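You operate a simulated robot arm through the tools that you are given. There is no shell and no other tool.

You are at the controls of a simulated robot arm. One attempt, no reset.

TASK
Put the desk's pen and job card in its middle drawer, lock it and switch the round lamp off.
Fine: the card that lies on the desk top; leave the gauge on. Where these are worked on the way, their far stop is far enough and under half their travel is too little: middle drawer.

It is judged by the outcome, as a careful person would: the job done as asked, and still so three seconds after it is handed in. It fails if anything else is knocked over, pushed out of place, dropped, spilled or broken.

THE ROBOT
A 6-joint arm with a two-finger parallel gripper, fixed in place. Base frame: the origin is on the floor under the middle of its stand, x ahead of it, y to its left, z up. Readings come in mm, rad, newtons and seconds.
It reaches about 1313 mm from its shoulder. Its first joint turns from -2.897 to 2.897 rad. Payload 3.43 kg.
The TCP is the grasp point between the finger pads, 34 mm short of the fingertips. In the tool frame z runs along the fingers and y along their closing line. Largest opening 128 mm; finger width 24, thickness 12; the body of the gripper, 48 by 130 mm, starts 96 mm behind the TCP.
Orientation is that of the tool frame in the base frame, as a unit quaternion [w, x, y, z]. With the fingers straight down and closing along the base's y, the tool's x points along the base's -x, its y along +y and its z along -z.

THE INTERFACE
- The arm moves only by the tool jog_arm. Its argument "rows" is a list of rows, each a list of 7 numbers: the shift along the tool's x, y, z in m, then the turn, a rotation vector about the tool's x, y, z in degrees, then the gripper command, from -1 (fully open) to 1 (shut), values between in proportion. In form: [[dx, dy, dz, rx, ry, rz, jaw], ...]. A call has 1 to 20 rows; each row is the pose to reach, as a shift and turn from the pose commanded when the call began, along the tool's axes at that moment. Each row takes 0.2 s and may step no farther than 50 mm and 0.15 rad from the row before; otherwise, or with a gripper value out of range, the whole call is refused. A pose out of reach is approached as far as the arm can. The call stops where the force on the tool passes 90 N (or 10 N more than at its start, if that is more) or the arm is blocked; 0.2 s more then pass. Each finger travels about 153 mm/s and halts on what it meets, pressing with about 33 N; the grip force reading is that of the motor and also rises with nothing between the fingers. The clock runs only during rows and for 0.2 s after the last one: add rows that repeat a pose to give the fingers time. The reply holds the time, the measured pose of the TCP, the force on the tool along the base axes, the opening and the grip force, in the units named above and with some noise, with the torque about the TCP (base axes, N m) and any sound that the robot's microphone picked up.
- Cameras (640 x 400 px; columns grow to the right, rows downward): "scene" is fixed at [49.7, -650.9, 1304.6]; the picture's right is [0.57, -0.82, 0.00], its down [-0.31, -0.21, -0.93] and it looks along [0.76, 0.53, -0.37] (base axes); focal length 367 px, centre (320, 200). "wrist" rides on the gripper at [76, -11, -160] in the tool frame; the picture's right is [0.15, 0.99, 0.00], its down [-0.88, 0.13, -0.46] and it looks along [-0.45, 0.07, 0.89] (tool axes); focal length 234 px, centre (320, 200). There is no depth. A picture from a camera that has moved, and an enlarged one, comes with that camera's place and axes in the base frame and with its lens.
- camera(camera): a new picture of that camera. The clock stands still meanwhile.
- enlarge(camera, box): a new picture of the part [left, top, right, bottom] of that camera's present view, enlarged. The clock stands still meanwhile.
- job_done(): hands the job in; it is judged then, once.

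Places have to be worked out from the pictures, the camera data and where the tool is seen. Open the gripper and draw the arm clear of the work before you hand the job in, unless the task says otherwise.

The tools are called after "Request:" as name(argument=value, ...) on one line, values as JSON. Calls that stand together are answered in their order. jog_arm: Moves the arm, as the interface text tells. Its arguments: {"type":"object","properties":{"rows":{"type":"array"}},"required":["rows"]} The other tools are called the same way: camera (camera) takes a picture; enlarge (camera, box) takes an enlarged picture of a part of a camera's view; job_done () hands the job in.

At the start:

```text
t: 0.0
tool_pos: [674.9, -124.2, 1141.9]
tool_rot: [0.001, 0.0, 1.0, 0.0]
contact_force: [-0.5, 0.4, -0.6]
torque: [0.01, 0.0, 0.01]
opening: 128.0
grip_force: 0.0
```

scene: 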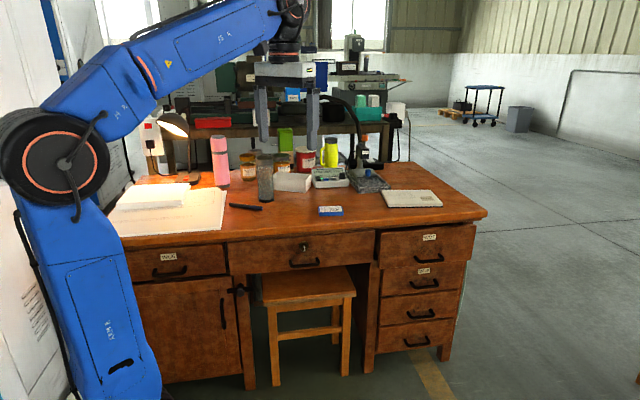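
wrist: 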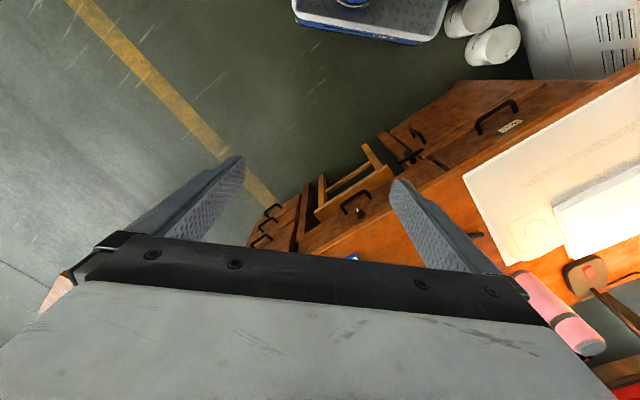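

I start by looking at the desk in detail with the scene camera.

Request:
enlarge(camera="scene", box=[200, 140, 360, 240])

Request:
enlarge(camera="scene", box=[100, 100, 260, 200])

Request:
enlarge(camera="scene", box=[220, 220, 380, 320])

Request:
enlarge(camera="scene", box=[300, 140, 460, 240])

```text
4.00 times, centred on (280, 190) of scene
camera zoom: at [49.7, -650.9, 1304.6], right [0.57, -0.82, 0.0], down [-0.31, -0.21, -0.93], along [0.76, 0.53, -0.37], focal length 1469 px, centre (480, 240)
```

zoom: 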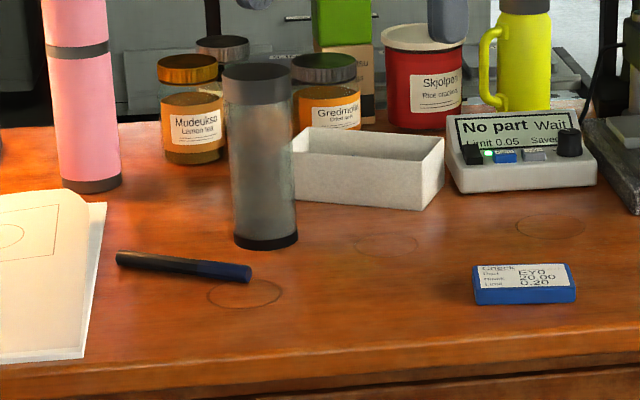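

```text
4.00 times, centred on (180, 150) of scene
camera zoom: at [49.7, -650.9, 1304.6], right [0.57, -0.82, 0.0], down [-0.31, -0.21, -0.93], along [0.76, 0.53, -0.37], focal length 1469 px, centre (880, 400)
```

zoom: 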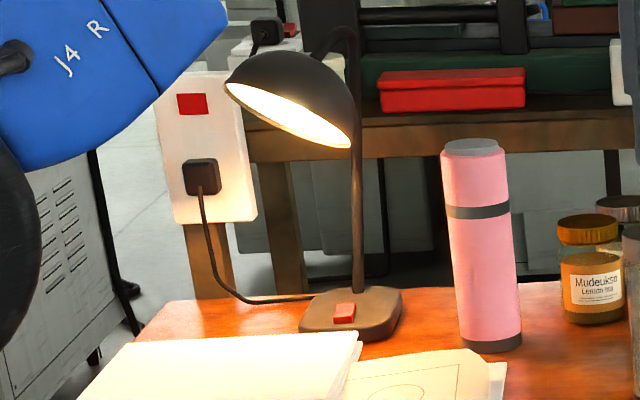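

```text
4.00 times, centred on (300, 270) of scene
camera zoom: at [49.7, -650.9, 1304.6], right [0.57, -0.82, 0.0], down [-0.31, -0.21, -0.93], along [0.76, 0.53, -0.37], focal length 1469 px, centre (400, -80)
```

zoom: 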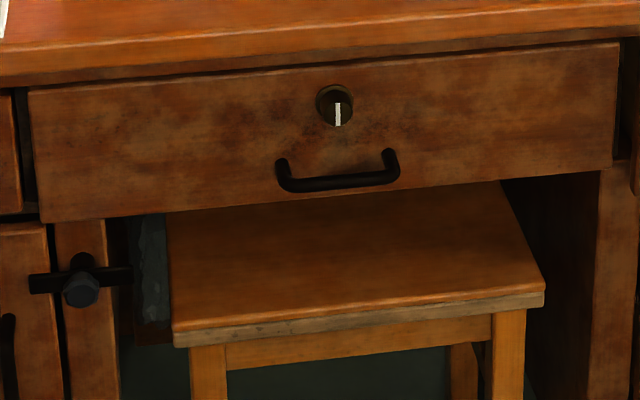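

```text
4.00 times, centred on (380, 190) of scene
camera zoom: at [49.7, -650.9, 1304.6], right [0.57, -0.82, 0.0], down [-0.31, -0.21, -0.93], along [0.76, 0.53, -0.37], focal length 1469 px, centre (80, 240)
```

zoom: 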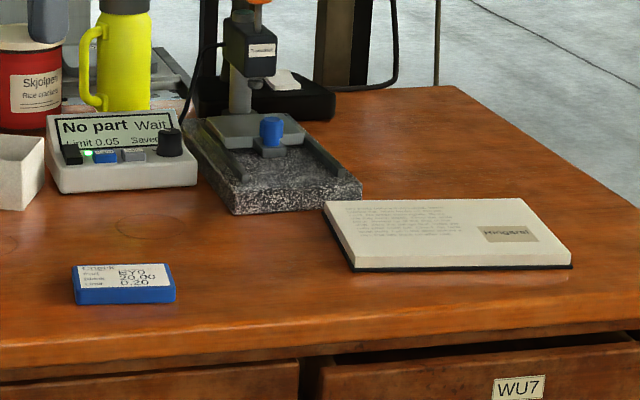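

The middle drawer's lock triangulates from the two starting pictures to about (937, 33, 680) with the desk turned ~45° (front facing -x,-y); desk top about z=775. I'll move the wrist camera to face the drawer front for a close look.

Request:
jog_arm(rows=[[-0.011, -0.002, 0.0434, -1.77, -4.26, -5.43, -1], [-0.022, -0.004, 0.0868, -3.53, -8.53, -10.87, -1], [-0.033, -0.006, 0.13, -5.3, -12.79, -16.3, -1], [-0.044, -0.008, 0.1735, -7.07, -17.05, -21.74, -1], [-0.055, -0.01, 0.2169, -8.83, -21.31, -27.17, -1], [-0.066, -0.012, 0.2603, -10.6, -25.58, -32.61, -1], [-0.077, -0.014, 0.3036, -12.36, -29.84, -38.04, -1], [-0.088, -0.016, 0.347, -14.13, -34.1, -43.48, -1]])

```text
t: 1.8
tool_pos: [764.0, -141.2, 794.5]
tool_rot: [0.286, -0.365, 0.878, 0.118]
contact_force: [-0.7, 0.5, 0.1]
torque: [-0.04, 0.01, 0.0]
opening: 127.9
grip_force: 0.1
```

The arm reached the viewing pose. Now I take wrist and scene pictures.

Request:
camera(camera="wrist")

Request:
camera(camera="scene")

```text
taken
camera wrist: at [661.3, -259.4, 879.7], right [-0.78, 0.61, -0.09], down [0.22, 0.41, 0.89], along [0.58, 0.68, -0.45], focal length 234 px, centre (320, 200)
```

wrist: 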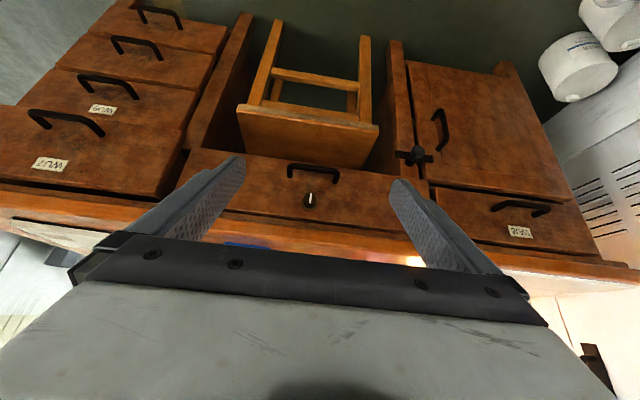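

```text
taken
```

scene: 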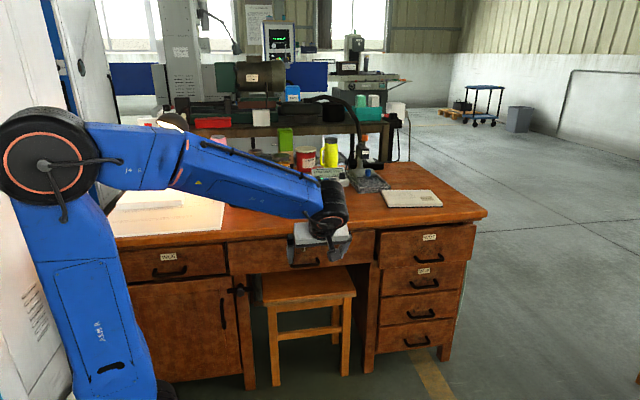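

Let me zoom into the lock and handle.

Request:
enlarge(camera="wrist", box=[240, 130, 400, 230])

Request:
enlarge(camera="wrist", box=[0, 90, 240, 240])

Request:
enlarge(camera="scene", box=[100, 0, 420, 200])

```text
4.00 times, centred on (320, 180) of wrist
camera zoom: at [661.3, -259.4, 879.7], right [-0.78, 0.61, -0.09], down [0.22, 0.41, 0.89], along [0.58, 0.68, -0.45], focal length 937 px, centre (320, 280)
```

zoom: 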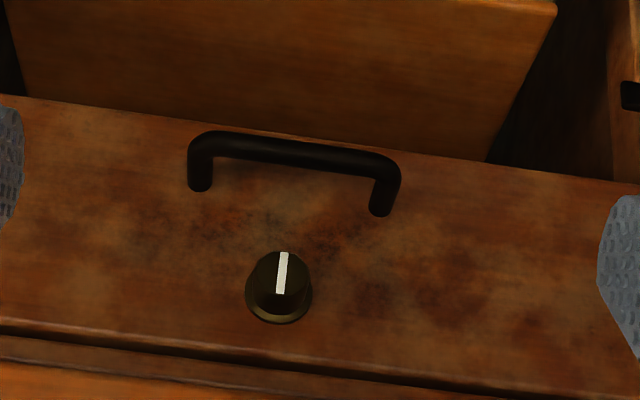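

```text
2.67 times, centred on (120, 165) of wrist
camera zoom: at [661.3, -259.4, 879.7], right [-0.78, 0.61, -0.09], down [0.22, 0.41, 0.89], along [0.58, 0.68, -0.45], focal length 624 px, centre (853, 293)
```

zoom: 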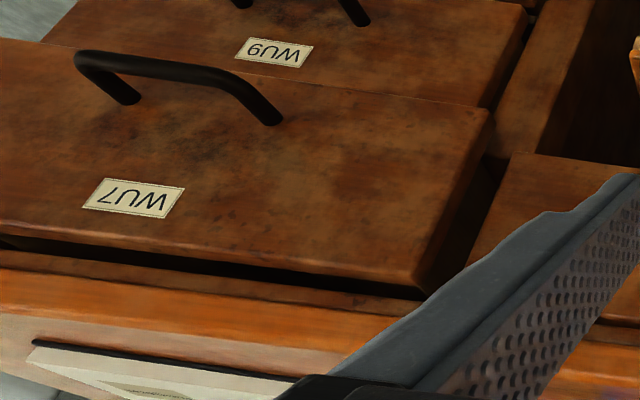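

```text
2.00 times, centred on (260, 100) of scene
camera zoom: at [49.7, -650.9, 1304.6], right [0.57, -0.82, 0.0], down [-0.31, -0.21, -0.93], along [0.76, 0.53, -0.37], focal length 735 px, centre (440, 400)
```

zoom: 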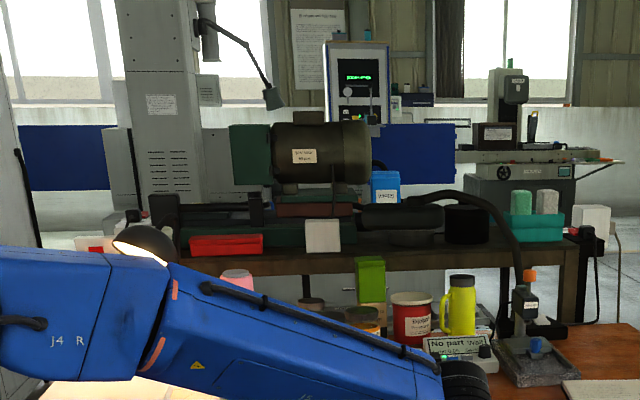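

The lock is a knob with a white mark (pointing down), centre ≈(945,41,676); handle bar centre ≈(915.5,12.5,623), standing ~41 mm off the drawer face. I move to a pre-grasp pose 120 mm in front of the handle, fingers horizontal along the pull axis and closing vertically.

Request:
jog_arm(rows=[[0.0018, 0.0001, 0.015, -3.24, -3.24, 6.36, 0], [0.0036, 0.0002, 0.03, -6.48, -6.48, 12.72, 0.44], [0.0054, 0.0004, 0.045, -9.72, -9.72, 19.08, 0.44], [0.0072, 0.0005, 0.06, -12.96, -12.96, 25.43, 0.44], [0.009, 0.0006, 0.075, -16.2, -16.2, 31.79, 0.44], [0.0108, 0.0007, 0.09, -19.44, -19.44, 38.15, 0.44], [0.0127, 0.0009, 0.105, -22.68, -22.68, 44.51, 0.44], [0.0145, 0.001, 0.12, -25.92, -25.92, 50.87, 0.44], [0.0163, 0.0011, 0.135, -29.16, -29.16, 57.23, 0.44], [0.0181, 0.0012, 0.15, -32.4, -32.4, 63.58, 0.44], [0.0199, 0.0014, 0.165, -35.64, -35.64, 69.94, 0.44], [0.0217, 0.0015, 0.18, -38.88, -38.88, 76.3, 0.44], [0.0235, 0.0016, 0.1949, -42.12, -42.12, 82.66, 0.44]])

```text
t: 4.6
tool_pos: [829.8, -70.6, 622.5]
tool_rot: [0.271, 0.27, 0.653, 0.654]
contact_force: [-0.1, 0.6, -0.6]
torque: [0.01, 0.0, 0.0]
opening: 35.9
grip_force: 0.0
```

Pose reached as intended (tool z along the pull axis, y up). Checking alignment with the handle in both cameras.

Request:
camera(camera="wrist")

Request:
enlarge(camera="scene", box=[220, 180, 380, 280])

```text
taken
camera wrist: at [663.5, -131.1, 613.1], right [-0.1, 0.1, 0.99], down [0.3, -0.95, 0.13], along [0.95, 0.31, 0.07], focal length 234 px, centre (320, 200)
```

wrist: 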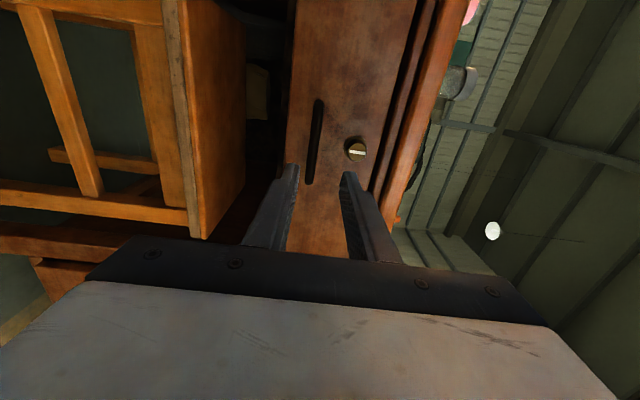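

```text
4.00 times, centred on (300, 230) of scene
camera zoom: at [49.7, -650.9, 1304.6], right [0.57, -0.82, 0.0], down [-0.31, -0.21, -0.93], along [0.76, 0.53, -0.37], focal length 1469 px, centre (400, 80)
```

zoom: 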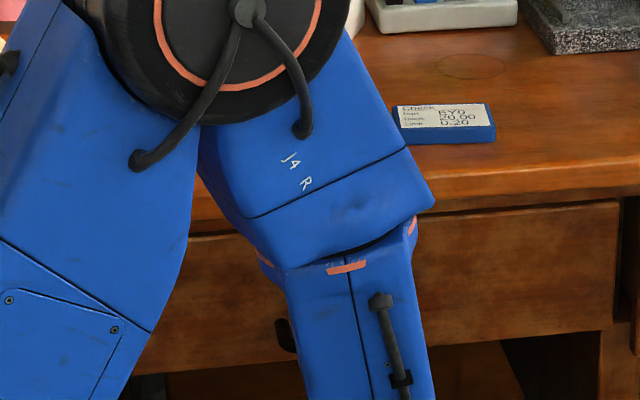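

Request:
enlarge(camera="wrist", box=[240, 80, 400, 180])

```text
4.00 times, centred on (320, 130) of wrist
camera zoom: at [663.5, -131.1, 613.1], right [-0.1, 0.1, 0.99], down [0.3, -0.95, 0.13], along [0.95, 0.31, 0.07], focal length 937 px, centre (320, 480)
```

zoom: 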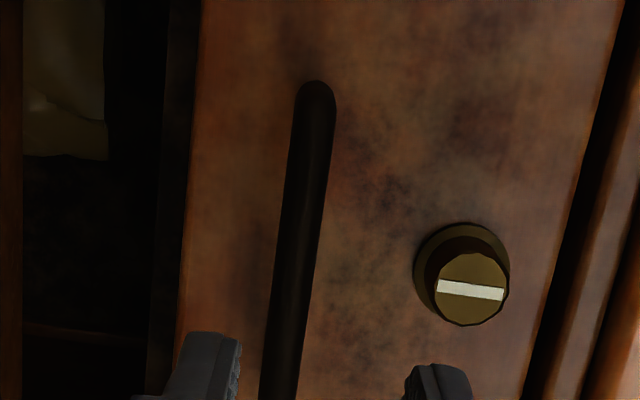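

From this closer view the handle is ~6 mm lower than the tool (bar z≈616.5, e2-depth ≈664, face ≈704). I drop 6 mm, advance 123 mm and close on the bar.

Request:
jog_arm(rows=[[0, -0.006, 0.02, 0, 0, 0, 0.44], [0, -0.006, 0.05, 0, 0, 0, 0.44], [0, -0.006, 0.08, 0, 0, 0, 0.44], [0, -0.006, 0.1, 0, 0, 0, 0.44], [0, -0.006, 0.112, 0, 0, 0, 0.44], [0, -0.006, 0.118, 0, 0, 0, 0.44], [0, -0.006, 0.123, 0, 0, 0, 0.44]])

```text
t: 6.2
tool_pos: [916.5, 16.0, 617.3]
tool_rot: [0.271, 0.271, 0.653, 0.653]
contact_force: [-0.6, -0.3, -0.1]
torque: [0.03, -0.02, -0.01]
opening: 35.9
grip_force: 0.1
```

No contact yet and pose is as planned. A quick wrist check that the bar is between the fingers.

Request:
camera(camera="wrist")

Request:
enlarge(camera="wrist", box=[240, 100, 400, 200])

```text
taken
camera wrist: at [751.0, -44.5, 606.7], right [-0.1, 0.1, 0.99], down [0.3, -0.94, 0.13], along [0.95, 0.31, 0.07], focal length 234 px, centre (320, 200)
```

wrist: 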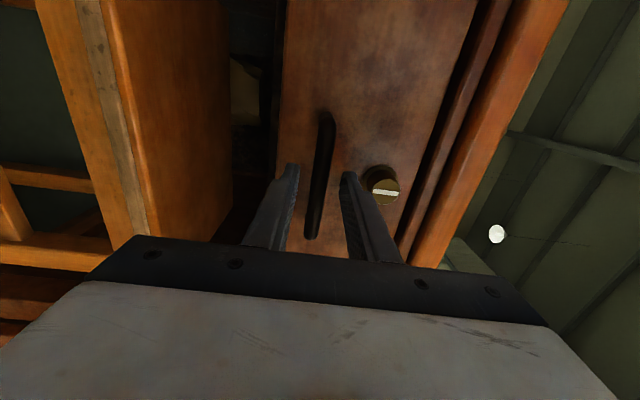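

```text
4.00 times, centred on (320, 150) of wrist
camera zoom: at [751.0, -44.5, 606.7], right [-0.1, 0.1, 0.99], down [0.3, -0.94, 0.13], along [0.95, 0.31, 0.07], focal length 937 px, centre (320, 400)
```

zoom: 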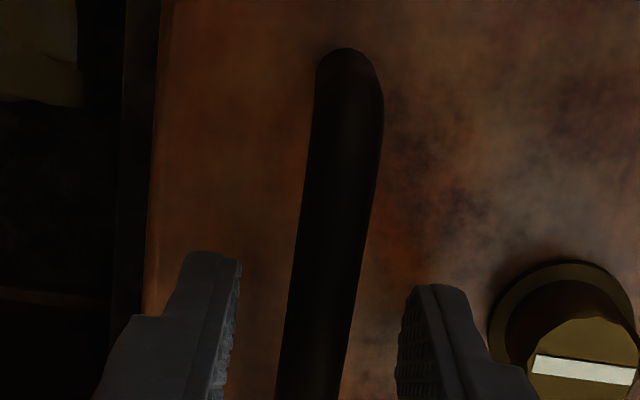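

The bar lies between the fingers, well centred. Closing on it.

Request:
jog_arm(rows=[[0, 0, 0, 0, 0, 0, 1], [0, 0, 0, 0, 0, 0, 1], [0, 0, 0, 0, 0, 0, 1]])

```text
t: 7.0
tool_pos: [916.9, 16.0, 614.5]
tool_rot: [0.27, 0.272, 0.654, 0.653]
contact_force: [0.6, -2.0, -22.4]
torque: [-0.25, 0.08, -0.55]
opening: 12.5
grip_force: 44.7
```

The fingers hold the bar (12.5 mm). The bar sits ~3 mm lower than commanded, so I relax that and pull gently to test if the drawer is unlocked.

Request:
jog_arm(rows=[[0, -0.003, 0, 0, 0, 0, 1], [0, -0.003, -0.005, 0, 0, 0, 1], [0, -0.003, -0.015, 0, 0, 0, 1], [0, -0.003, -0.03, 0, 0, 0, 1]])

```text
t: 8.0
tool_pos: [896.0, -5.5, 615.3]
tool_rot: [0.272, 0.27, 0.651, 0.655]
contact_force: [7.3, -3.3, 16.5]
torque: [0.34, 0.07, 0.52]
opening: 12.6
grip_force: 44.9
```

The tool moved 30 mm with low force. Checking whether the drawer came along.

Request:
camera(camera="wrist")

Request:
camera(camera="scene")

```text
taken
camera wrist: at [729.8, -65.8, 604.6], right [-0.11, 0.1, 0.99], down [0.3, -0.94, 0.13], along [0.95, 0.31, 0.07], focal length 234 px, centre (320, 200)
```

wrist: 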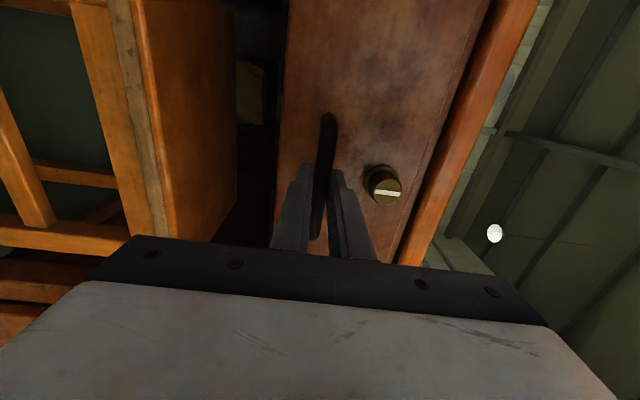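

```text
taken
```

scene: 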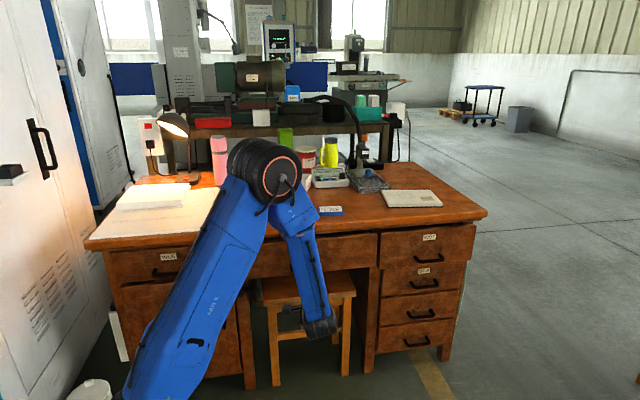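

The drawer is following: it's unlocked with the mark vertical. I continue pulling along the drawer axis.

Request:
jog_arm(rows=[[0, 0.0013, -0.02, 0, 0, 0, 1], [0, 0.0013, -0.045, 0, 0, 0, 1], [0, 0.0013, -0.07, 0, 0, 0, 1], [0, 0.0013, -0.095, 0, 0, 0, 1], [0, 0.0013, -0.12, 0, 0, 0, 1], [0, 0.0013, -0.145, 0, 0, 0, 1], [0, 0.0013, -0.17, 0, 0, 0, 1]])

```text
t: 9.6
tool_pos: [775.7, -127.3, 615.1]
tool_rot: [0.271, 0.27, 0.653, 0.654]
contact_force: [19.9, -16.2, 1.1]
torque: [0.06, 0.04, -1.47]
opening: 12.7
grip_force: 45.2
```

The drawer is out ~200 mm; there's a sideways force of ~25 N, so the axis is slightly off 45°. I relieve that by 3 mm toward the right and keep pulling to find the stop.

Request:
jog_arm(rows=[[-0.003, 0, 0, 0, 0, 0, 1], [-0.0032, 0, -0.015, 0, 0, 0, 1], [-0.0034, 0, -0.03, 0, 0, 0, 1], [-0.0036, 0, -0.045, 0, 0, 0, 1], [-0.0038, 0, -0.06, 0, 0, 0, 1]])

Request:
camera(camera="scene")

Request:
camera(camera="wrist")

```text
t: 10.8
tool_pos: [734.8, -170.5, 616.5]
tool_rot: [0.27, 0.271, 0.653, 0.653]
contact_force: [-31.6, 34.8, -16.8]
torque: [-0.13, 0.08, 0.45]
opening: 12.8
grip_force: 45.3
```

```text
taken
```

scene: 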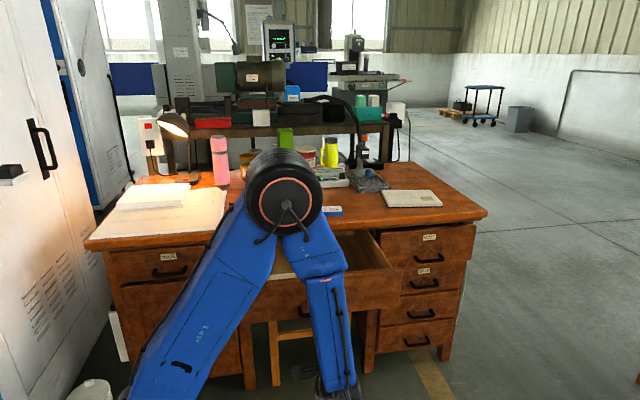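

```text
taken
camera wrist: at [568.8, -230.9, 605.6], right [-0.1, 0.1, 0.99], down [0.3, -0.94, 0.13], along [0.95, 0.31, 0.07], focal length 234 px, centre (320, 200)
```

wrist: 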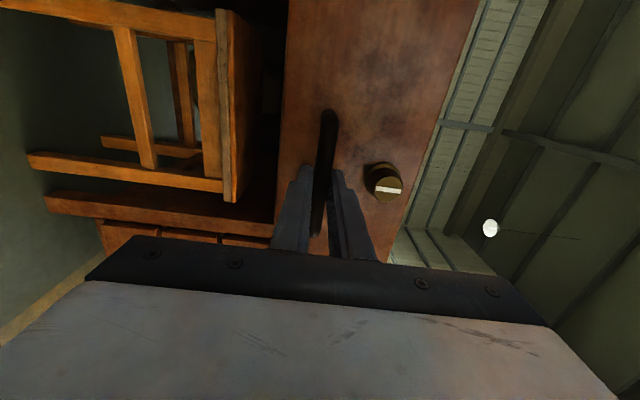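

Still no stop at ~262 mm (pull force ~2 N). I correct the sideways offset back 2.5 mm and pull further, looking for the stop.

Request:
jog_arm(rows=[[0.0025, 0.001, 0, 0, 0, 0, 1], [0.0025, 0.001, -0.015, 0, 0, 0, 1], [0.0025, 0.001, -0.03, 0, 0, 0, 1], [0.0025, 0.001, -0.045, 0, 0, 0, 1], [0.0025, 0.001, -0.06, 0, 0, 0, 1]])

```text
t: 12.0
tool_pos: [692.9, -213.0, 615.8]
tool_rot: [0.27, 0.271, 0.654, 0.652]
contact_force: [30.0, 36.4, -46.3]
torque: [-0.92, 0.78, 0.16]
opening: 12.7
grip_force: 44.8
```

Pull force rose to ~47 N toward the desk: the drawer is at its far stop (≈320 mm). I ease off, open the fingers, and back away.

Request:
jog_arm(rows=[[0, -0.003, 0.004, 0, 0, 0, 1], [0, -0.003, 0.004, 0, 0, 0, 0.44], [0, -0.003, 0.004, 0, 0, 0, 0.44], [0, -0.003, -0.02, 0, 0, 0, 0.44], [0, -0.003, -0.05, 0, 0, 0, 0.44], [0, -0.003, -0.08, 0, 0, 0, 0.44]])

Request:
camera(camera="wrist")

Request:
camera(camera="scene")

```text
t: 13.4
tool_pos: [635.4, -267.5, 614.1]
tool_rot: [0.27, 0.271, 0.653, 0.654]
contact_force: [0.8, 0.0, 0.6]
torque: [0.0, 0.03, -0.02]
opening: 35.5
grip_force: 0.1
```

```text
taken
camera wrist: at [468.5, -328.0, 603.5], right [-0.1, 0.1, 0.99], down [0.3, -0.94, 0.13], along [0.95, 0.31, 0.07], focal length 234 px, centre (320, 200)
```

wrist: 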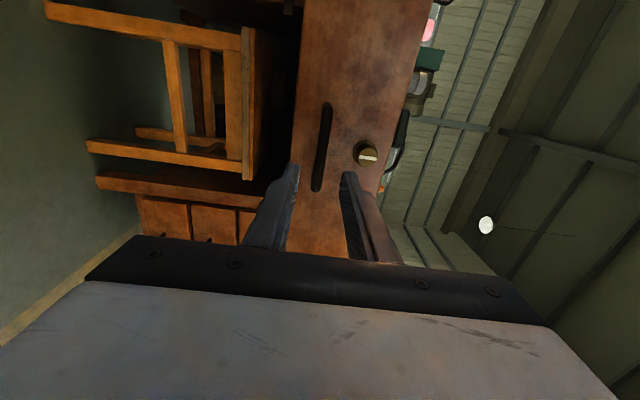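

```text
taken
```

scene: 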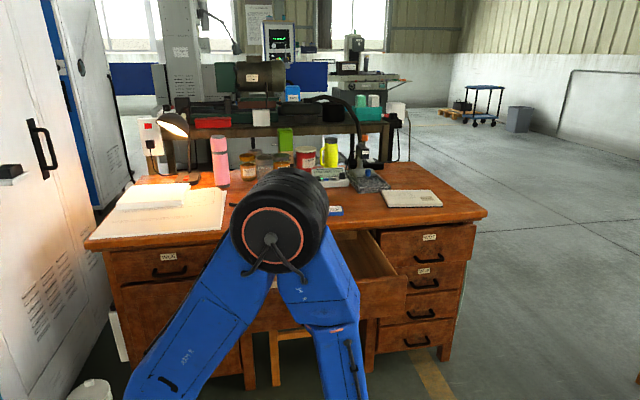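

The drawer stays open and the gripper is free. Now I raise the tool to z≈1090 while turning it to point down (camera toward the desk) to survey pen, card and drawer interior from above.

Request:
jog_arm(rows=[[0, 0.0317, 0, 4.62, 4.62, -4.62, 0.44], [0, 0.0635, 0, 9.24, 9.24, -9.24, 0], [0, 0.0952, 0, 13.86, 13.86, -13.86, -0.5], [0, 0.1269, 0, 18.47, 18.47, -18.47, -1], [0, 0.1587, 0, 23.09, 23.09, -23.09, -1], [0, 0.1904, 0.02, 27.71, 27.71, -27.71, -1], [0, 0.2221, 0.04, 32.33, 32.33, -32.33, -1], [0, 0.2539, 0.06, 36.95, 36.95, -36.95, -1], [0, 0.2856, 0.08, 41.57, 41.57, -41.57, -1], [0, 0.3173, 0.1, 46.19, 46.19, -46.19, -1], [0, 0.3491, 0.12, 50.81, 50.81, -50.81, -1], [0, 0.3808, 0.14, 55.42, 55.42, -55.42, -1], [0, 0.4125, 0.16, 60.04, 60.04, -60.04, -1], [0, 0.4443, 0.18, 64.66, 64.66, -64.66, -1], [0, 0.476, 0.2, 69.28, 69.28, -69.28, -1]])

```text
t: 16.6
tool_pos: [775.1, -127.9, 1090.3]
tool_rot: [0.001, -0.383, 0.924, -0.001]
contact_force: [0.7, -0.1, 0.0]
torque: [-0.03, -0.02, 0.01]
opening: 128.0
grip_force: 0.1
```

Pose good. I move forward over the desk front for the survey.

Request:
jog_arm(rows=[[-0.04, 0.007, 0, 0, 0, 0, -1], [-0.08, 0.014, 0, 0, 0, 0, -1], [-0.12, 0.021, 0, 0, 0, 0, -1], [-0.16, 0.029, 0, 0, 0, 0, -1], [-0.2, 0.036, 0, 0, 0, 0, -1], [-0.238, 0.043, 0, 0, 0, 0, -1]])

Request:
camera(camera="wrist")

Request:
camera(camera="scene")

```text
t: 18.0
tool_pos: [913.7, 69.7, 1089.1]
tool_rot: [0.001, -0.382, 0.924, -0.001]
contact_force: [-0.2, -0.2, -0.1]
torque: [0.0, -0.05, -0.01]
opening: 127.8
grip_force: 0.1
```

```text
taken
camera wrist: at [867.7, 8.0, 1251.1], right [-0.8, 0.6, 0.0], down [0.53, 0.71, 0.46], along [0.27, 0.37, -0.89], focal length 234 px, centre (320, 200)
```

wrist: 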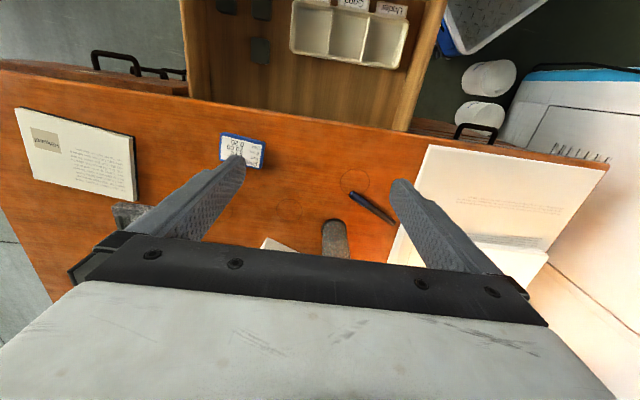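

```text
taken
```

scene: 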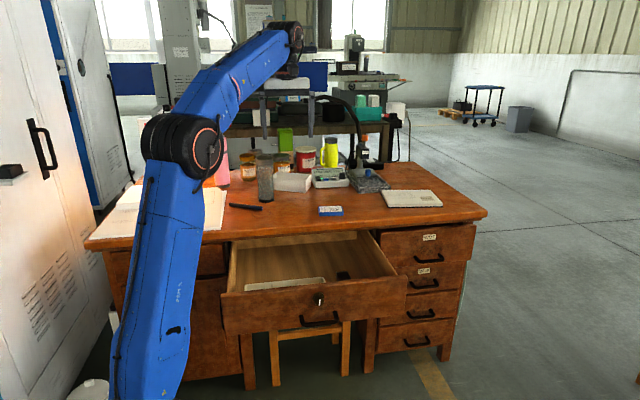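

The drawer is open wide and has a compartment tray and some dark items inside. Zooming on the drawer, pen and card.

Request:
enlarge(camera="wrist", box=[180, 0, 460, 140])

Request:
enlarge(camera="scene", box=[210, 220, 410, 345])

Request:
enlarge(camera="wrist", box=[200, 120, 440, 270])

```text
2.29 times, centred on (320, 70) of wrist
camera zoom: at [867.7, 8.0, 1251.1], right [-0.8, 0.6, 0.0], down [0.53, 0.71, 0.46], along [0.27, 0.37, -0.89], focal length 535 px, centre (320, 497)
```

zoom: 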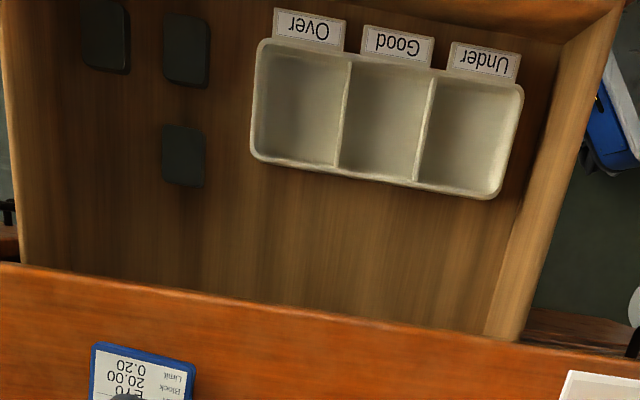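

```text
3.20 times, centred on (310, 282) of scene
camera zoom: at [49.7, -650.9, 1304.6], right [0.57, -0.82, 0.0], down [-0.31, -0.21, -0.93], along [0.76, 0.53, -0.37], focal length 1176 px, centre (352, -64)
```

zoom: 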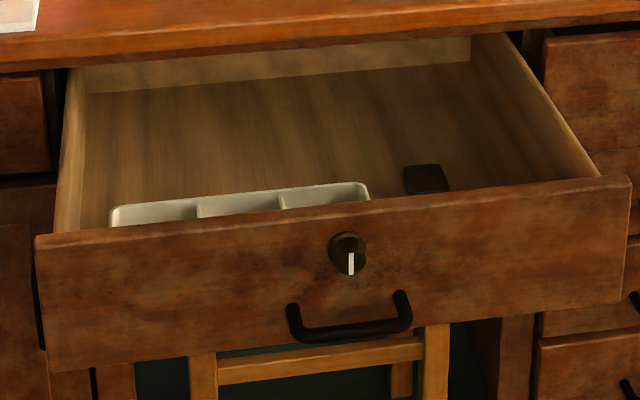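

```text
2.67 times, centred on (320, 195) of wrist
camera zoom: at [867.7, 8.0, 1251.1], right [-0.8, 0.6, 0.0], down [0.53, 0.71, 0.46], along [0.27, 0.37, -0.89], focal length 624 px, centre (320, 213)
```

zoom: 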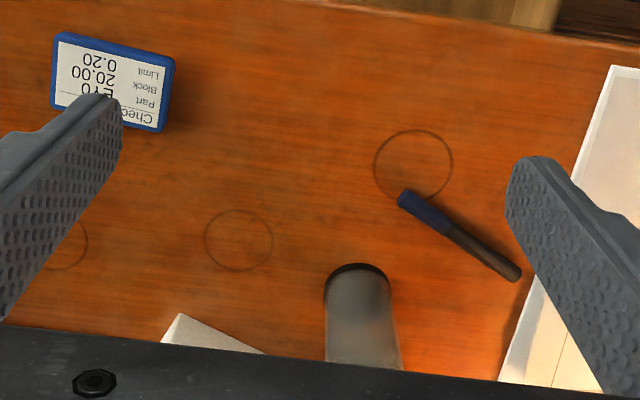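

Tray (Over/Good/Under) and three dark blocks are in the drawer; free floor seems to be on the right-rear and behind the tray. I zoom in more to get the drawer's floor boundaries.

Request:
enlarge(camera="scene", box=[310, 220, 410, 300])

Request:
enlarge(camera="wrist", box=[180, 0, 300, 110])

```text
5.00 times, centred on (360, 260) of scene
camera zoom: at [49.7, -650.9, 1304.6], right [0.57, -0.82, 0.0], down [-0.31, -0.21, -0.93], along [0.76, 0.53, -0.37], focal length 1837 px, centre (120, -100)
```

zoom: 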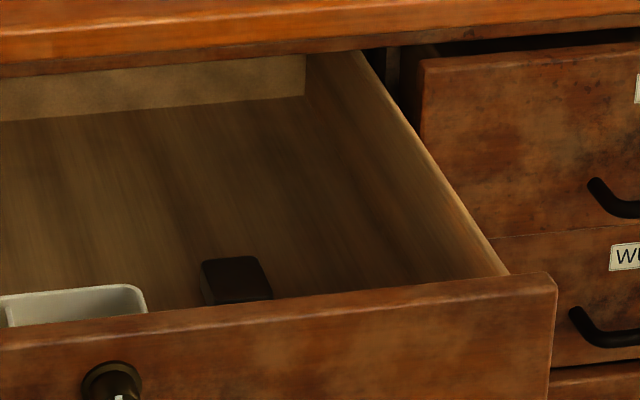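

```text
3.64 times, centred on (240, 55) of wrist
camera zoom: at [867.7, 8.0, 1251.1], right [-0.8, 0.6, 0.0], down [0.53, 0.71, 0.46], along [0.27, 0.37, -0.89], focal length 852 px, centre (611, 727)
```

zoom: 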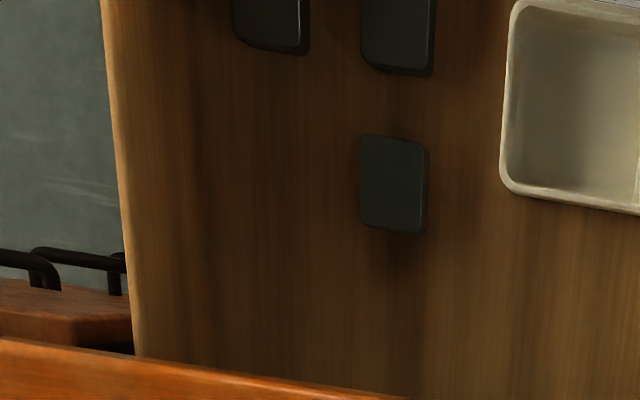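

The desk edge is at about e2≈690 and the floor ~z 611; behind the tray there's room for the card and to the right of the blocks room for the pen. First the card: I move above it (≈1071,14) with the jaws turned 6° to match its long axis.

Request:
jog_arm(rows=[[-0.012, -0.0251, 0.0315, 0, 0, 1, -0.8], [-0.024, -0.0502, 0.063, 0, 0, 2, -0.8], [-0.036, -0.0753, 0.0945, 0, 0, 3, -0.8], [-0.048, -0.1004, 0.126, 0, 0, 4, -0.8], [-0.06, -0.1255, 0.1575, 0, 0, 5, -0.8], [-0.0718, -0.1506, 0.189, 0, 0, 6, -0.8]])

Request:
camera(camera="wrist")

Request:
enlarge(camera="wrist", box=[220, 100, 420, 225])

```text
t: 19.4
tool_pos: [1071.0, 16.1, 902.0]
tool_rot: [0.002, -0.334, 0.942, -0.001]
contact_force: [-0.4, 0.4, 1.0]
torque: [0.02, -0.05, 0.02]
opening: 114.8
grip_force: 0.0
```

```text
taken
camera wrist: at [1018.4, -41.9, 1063.1], right [-0.74, 0.68, 0.0], down [0.6, 0.66, 0.46], along [0.31, 0.34, -0.89], focal length 234 px, centre (320, 200)
```

wrist: 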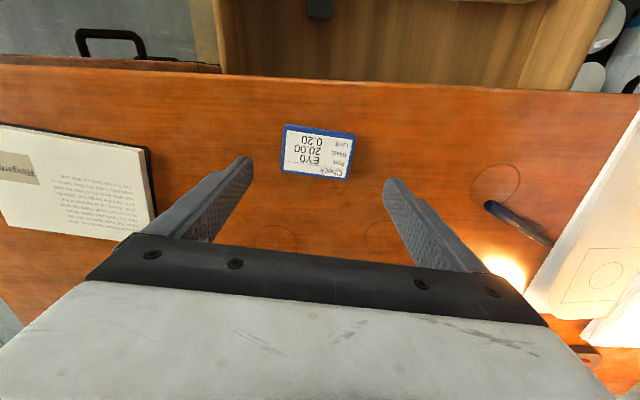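

```text
3.20 times, centred on (320, 162) of wrist
camera zoom: at [1018.4, -41.9, 1063.1], right [-0.74, 0.68, 0.0], down [0.6, 0.66, 0.46], along [0.31, 0.34, -0.89], focal length 749 px, centre (320, 320)
```

zoom: 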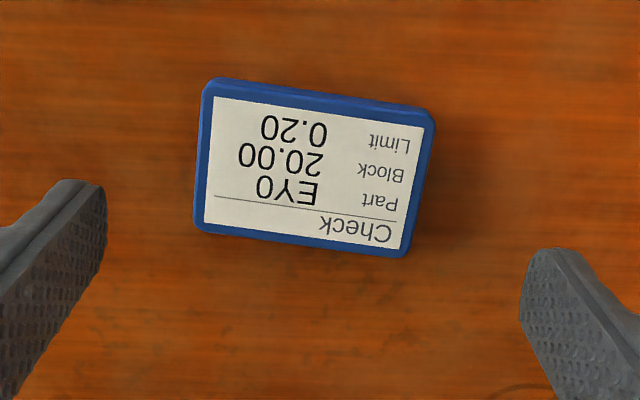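

The card is centred under the jaws (≈1075,16), long axis aligned within 1°. I descend so the tips are just above the desk around the card.

Request:
jog_arm(rows=[[-0.0035, -0.0028, 0.03, 0, 0, 0, -0.8], [-0.0035, -0.0028, 0.06, 0, 0, 0, -0.8], [-0.0035, -0.0028, 0.08, 0, 0, 0, -0.8], [-0.0035, -0.0028, 0.09, 0, 0, 0, -0.8], [-0.0035, -0.0028, 0.096, 0, 0, 0, -0.8]])

Request:
enlarge(camera="wrist", box=[200, 100, 440, 250])

Request:
enlarge(camera="scene", box=[290, 160, 370, 225])

```text
t: 20.6
tool_pos: [1075.8, 17.7, 805.2]
tool_rot: [0.001, -0.333, 0.943, 0.0]
contact_force: [-0.4, 0.1, 0.0]
torque: [-0.04, 0.02, -0.04]
opening: 115.2
grip_force: 0.0
```

```text
2.67 times, centred on (320, 175) of wrist
camera zoom: at [1023.7, -40.4, 965.7], right [-0.74, 0.68, 0.0], down [0.6, 0.66, 0.46], along [0.31, 0.34, -0.89], focal length 624 px, centre (320, 267)
```

zoom: 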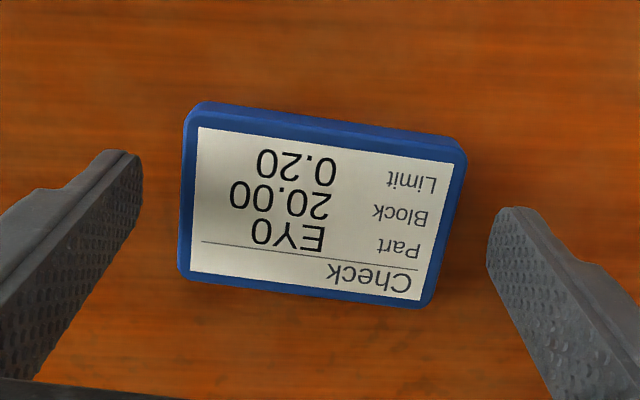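

```text
6.15 times, centred on (330, 192) of scene
camera zoom: at [49.7, -650.9, 1304.6], right [0.57, -0.82, 0.0], down [-0.31, -0.21, -0.93], along [0.76, 0.53, -0.37], focal length 2261 px, centre (258, 246)
```

zoom: 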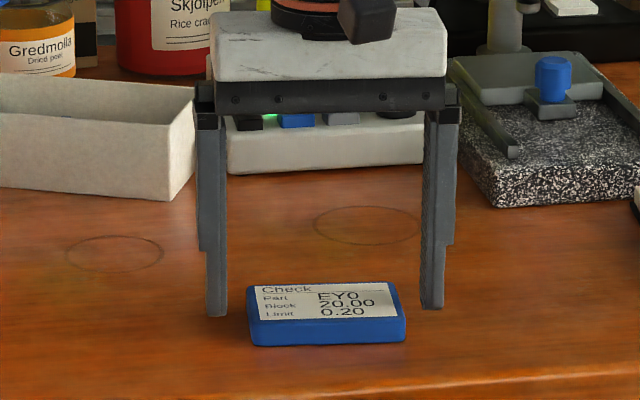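

Scene geometry confirms tips at z≈771, desk ≈764, card top ≈779. Lower 4 mm more and close on the card.

Request:
jog_arm(rows=[[0, 0, 0.002, 0, 0, 0, -0.8], [0, 0, 0.004, 0, 0, 0, -0.6], [0, 0, 0.004, 0, 0, 0, -0.4], [0, 0, 0.004, 0, 0, 0, -0.2], [0, 0, 0.004, 0, 0, 0, 0.2], [0, 0, 0.004, 0, 0, 0, 0.2], [0, 0, 0.004, 0, 0, 0, 0.2]])

```text
t: 22.2
tool_pos: [1076.2, 17.5, 800.1]
tool_rot: [0.0, -0.334, 0.943, 0.0]
contact_force: [0.4, 0.2, 1.2]
torque: [-0.01, 0.01, -0.02]
opening: 88.9
grip_force: 33.0
```

The card is held (88.9 mm wide). Lifting straight up and checking.

Request:
jog_arm(rows=[[0, 0, -0.01, 0, 0, 0, 0.2], [0, 0, -0.03, 0, 0, 0, 0.2], [0, 0, -0.06, 0, 0, 0, 0.2], [0, 0, -0.1, 0, 0, 0, 0.2]])

Request:
camera(camera="wrist")

Request:
camera(camera="scene")

```text
t: 23.2
tool_pos: [1075.4, 17.3, 900.6]
tool_rot: [0.001, -0.333, 0.943, 0.0]
contact_force: [-0.5, 0.7, 0.0]
torque: [-0.03, 0.0, 0.0]
opening: 89.1
grip_force: 32.5
```

```text
taken
camera wrist: at [1024.4, -41.0, 1061.0], right [-0.74, 0.68, 0.0], down [0.6, 0.66, 0.46], along [0.31, 0.34, -0.89], focal length 234 px, centre (320, 200)
```

wrist: 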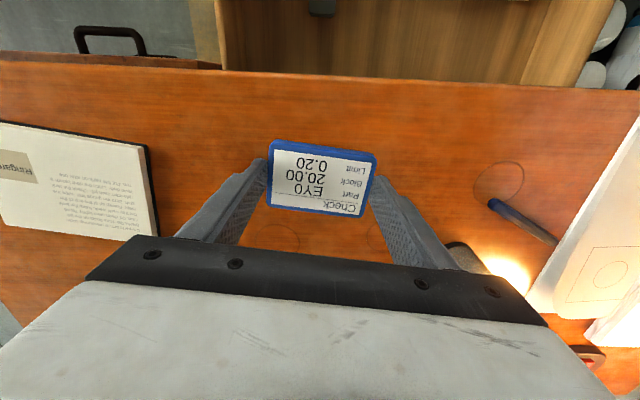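

```text
taken
```

scene: 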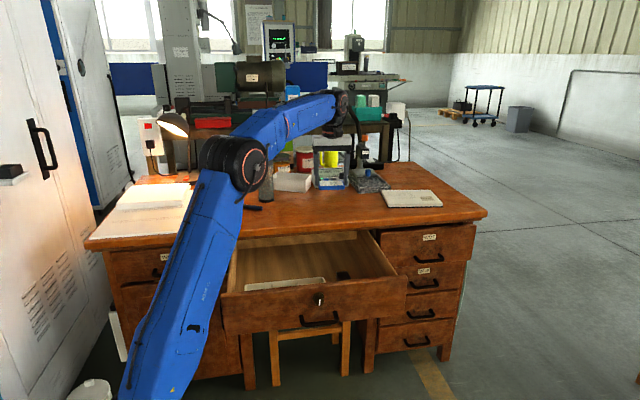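

Card is securely held. Moving it over the free floor behind the tray (≈887,-18), squaring it with the drawer.

Request:
jog_arm(rows=[[0.034, 0.018, 0, 0, 0, -1.2, 0.2], [0.067, 0.036, 0, 0, 0, -2.4, 0.2], [0.101, 0.055, 0, 0, 0, -3.6, 0.2], [0.135, 0.073, 0, 0, 0, -4.8, 0.2], [0.168, 0.091, 0, 0, 0, -6, 0.2]])

Request:
camera(camera="wrist")

Request:
enlarge(camera="wrist", box=[160, 80, 480, 280])

```text
t: 24.4
tool_pos: [887.4, -16.8, 897.9]
tool_rot: [-0.001, -0.384, 0.923, 0.0]
contact_force: [0.1, 0.1, -0.7]
torque: [0.01, 0.06, 0.0]
opening: 88.9
grip_force: 32.7
```

```text
taken
camera wrist: at [842.8, -79.7, 1059.9], right [-0.8, 0.59, 0.0], down [0.53, 0.72, 0.46], along [0.27, 0.37, -0.89], focal length 234 px, centre (320, 200)
```

wrist: 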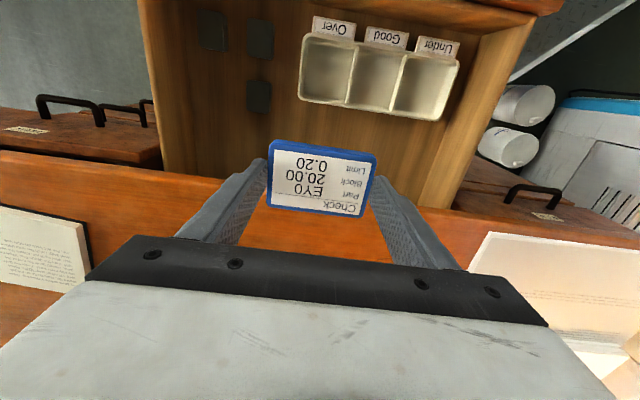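

```text
2.00 times, centred on (320, 180) of wrist
camera zoom: at [842.8, -79.7, 1059.9], right [-0.8, 0.59, 0.0], down [0.53, 0.72, 0.46], along [0.27, 0.37, -0.89], focal length 468 px, centre (320, 240)
```

zoom: 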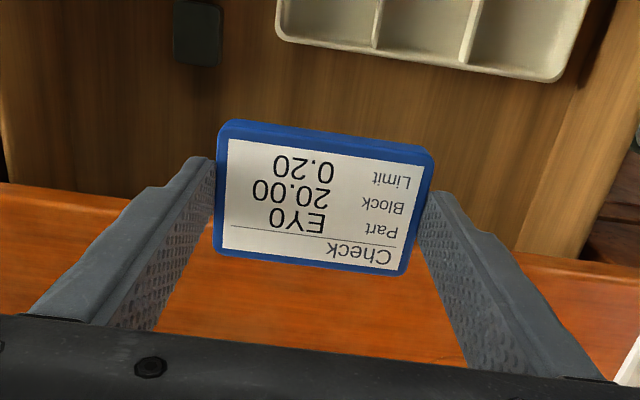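

Alignment is good: card centre e2≈615, e1≈639, clear of tray (571) and blocks (731). Lowering into the drawer.

Request:
jog_arm(rows=[[0, 0, 0.035, 0, 0, 0, 0.2], [0, 0, 0.075, 0, 0, 0, 0.2], [0, 0, 0.115, 0, 0, 0, 0.2], [0, 0, 0.155, 0, 0, 0, 0.2], [0, 0, 0.19, 0, 0, 0, 0.2], [0, 0, 0.215, 0, 0, 0, 0.2], [0, 0, 0.23, 0, 0, 0, 0.2]])

Request:
camera(camera="wrist")

Request:
camera(camera="scene")

```text
t: 26.0
tool_pos: [888.5, -18.3, 670.1]
tool_rot: [0.001, -0.383, 0.924, 0.001]
contact_force: [0.4, 0.4, -0.5]
torque: [0.03, -0.02, 0.04]
opening: 89.0
grip_force: 33.4
```

```text
taken
camera wrist: at [842.0, -81.2, 830.5], right [-0.8, 0.6, 0.0], down [0.53, 0.71, 0.46], along [0.27, 0.37, -0.89], focal length 234 px, centre (320, 200)
```

wrist: 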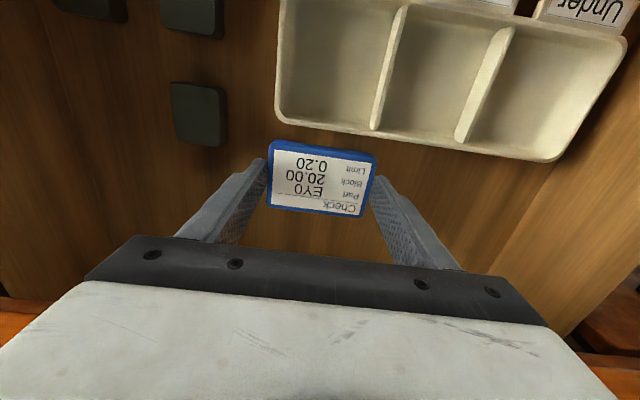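

```text
taken
```

scene: 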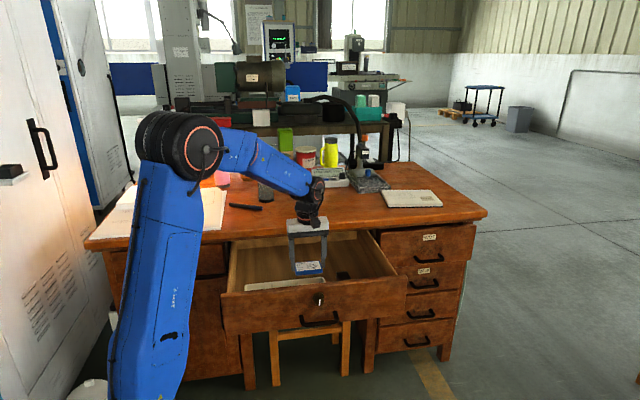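

In the drawer, no contact yet, clear of tray and blocks. Lowering in small steps to feel the floor.

Request:
jog_arm(rows=[[0, 0, 0.004, 0, 0, 0, 0.2], [0, 0, 0.008, 0, 0, 0, 0.2], [0, 0, 0.012, 0, 0, 0, 0.2]])

```text
t: 26.8
tool_pos: [885.9, -18.8, 657.6]
tool_rot: [0.0, -0.382, 0.924, 0.0]
contact_force: [0.4, -0.1, 0.1]
torque: [0.02, 0.03, -0.01]
opening: 89.0
grip_force: 32.5
```

No contact at TCP z 657.6; continuing with small steps.

Request:
jog_arm(rows=[[0, 0, 0.003, 0, 0, 0, 0.2], [0, 0, 0.005, 0, 0, 0, 0.2]])

Request:
enlarge(camera="scene", box=[260, 210, 360, 300])

```text
t: 27.4
tool_pos: [888.2, -19.0, 653.0]
tool_rot: [0.001, -0.383, 0.924, 0.001]
contact_force: [0.2, 0.6, 0.2]
torque: [-0.01, 0.0, -0.03]
opening: 88.8
grip_force: 32.8
```

```text
4.44 times, centred on (310, 255) of scene
camera zoom: at [49.7, -650.9, 1304.6], right [0.57, -0.82, 0.0], down [-0.31, -0.21, -0.93], along [0.76, 0.53, -0.37], focal length 1633 px, centre (364, -44)
```

zoom: 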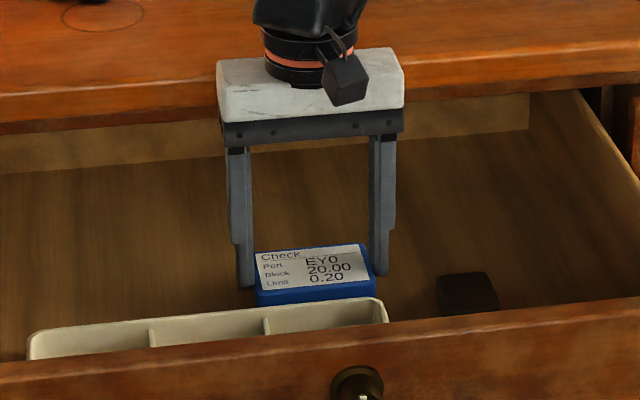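

Card is close to the floor. Continue lowering 3 mm at a time.

Request:
jog_arm(rows=[[0, 0, 0.002, 0, 0, 0, 0.2], [0, 0, 0.004, 0, 0, 0, 0.2]])

```text
t: 28.0
tool_pos: [888.3, -17.6, 648.6]
tool_rot: [0.001, -0.382, 0.924, 0.0]
contact_force: [0.4, -0.5, -1.2]
torque: [0.02, 0.0, 0.03]
opening: 89.0
grip_force: 33.2
```

Request:
jog_arm(rows=[[0, 0, 0.002, 0, 0, 0, 0.2], [0, 0, 0.004, 0, 0, 0, 0.2]])

```text
t: 28.6
tool_pos: [888.2, -17.8, 645.9]
tool_rot: [0.0, -0.382, 0.924, 0.0]
contact_force: [0.2, 0.3, -0.5]
torque: [-0.02, 0.01, 0.02]
opening: 88.8
grip_force: 33.2
```

Still no contact force at z 645.9. I keep lowering a few mm.

Request:
jog_arm(rows=[[0, 0, 0.002, 0, 0, 0, 0.2], [0, 0, 0.004, 0, 0, 0, 0.2]])

Request:
enlarge(camera="scene", box=[260, 210, 360, 300])

```text
t: 29.2
tool_pos: [887.9, -18.9, 641.1]
tool_rot: [0.0, -0.382, 0.924, 0.0]
contact_force: [-0.2, 0.3, -1.5]
torque: [-0.01, -0.02, -0.01]
opening: 88.8
grip_force: 33.3
```

```text
4.44 times, centred on (310, 255) of scene
camera zoom: at [49.7, -650.9, 1304.6], right [0.57, -0.82, 0.0], down [-0.31, -0.21, -0.93], along [0.76, 0.53, -0.37], focal length 1633 px, centre (364, -44)
```

zoom: 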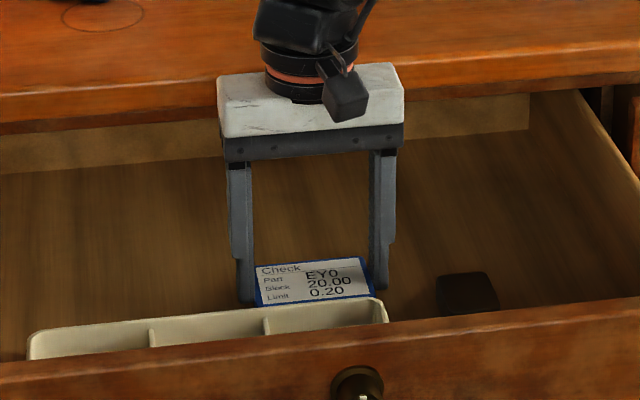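

No contact yet at z 641; continuing carefully.

Request:
jog_arm(rows=[[0, 0, 0.002, 0, 0, 0, 0.2], [0, 0, 0.004, 0, 0, 0, 0.2]])

```text
t: 29.8
tool_pos: [888.3, -18.4, 637.0]
tool_rot: [0.001, -0.383, 0.924, 0.0]
contact_force: [-1.6, -0.1, 4.5]
torque: [0.15, 0.16, -0.02]
opening: 88.9
grip_force: 33.3
```

Contact (4.5 N up): the card is on the drawer floor. I open just enough to release and lift away.

Request:
jog_arm(rows=[[0, 0, 0, 0, 0, 0, -0.64], [0, 0, 0, 0, 0, 0, -0.64], [0, 0, -0.01, 0, 0, 0, -0.64], [0, 0, -0.04, 0, 0, 0, -0.64], [0, 0, -0.08, 0, 0, 0, -0.64], [0, 0, -0.125, 0, 0, 0, -0.64], [0, 0, -0.17, 0, 0, 0, -0.64], [0, 0, -0.215, 0, 0, 0, -0.64], [0, 0, -0.26, 0, 0, 0, -0.64]])

Request:
camera(camera="wrist")

Request:
camera(camera="scene")

```text
t: 31.8
tool_pos: [888.8, -19.2, 896.9]
tool_rot: [0.0, -0.382, 0.924, 0.0]
contact_force: [0.5, 0.2, 0.2]
torque: [0.03, 0.03, 0.0]
opening: 105.0
grip_force: 0.1
```

```text
taken
camera wrist: at [842.5, -81.6, 1058.6], right [-0.8, 0.6, 0.0], down [0.53, 0.71, 0.46], along [0.27, 0.37, -0.89], focal length 234 px, centre (320, 200)
```

wrist: 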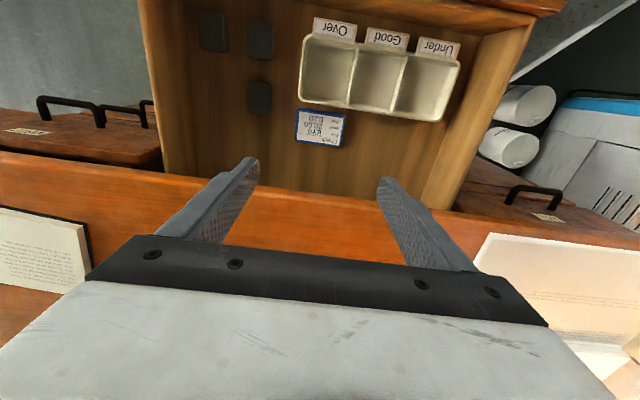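

```text
taken
```

scene: 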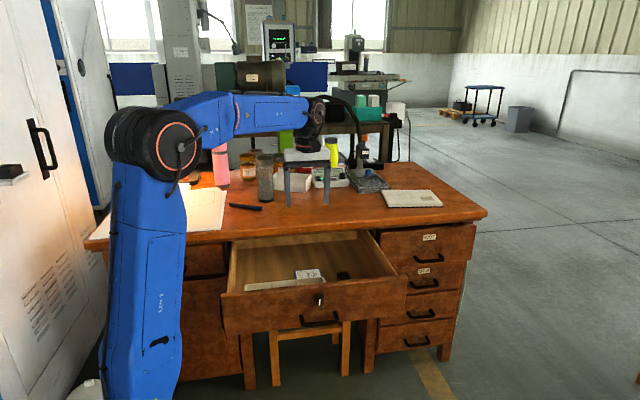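

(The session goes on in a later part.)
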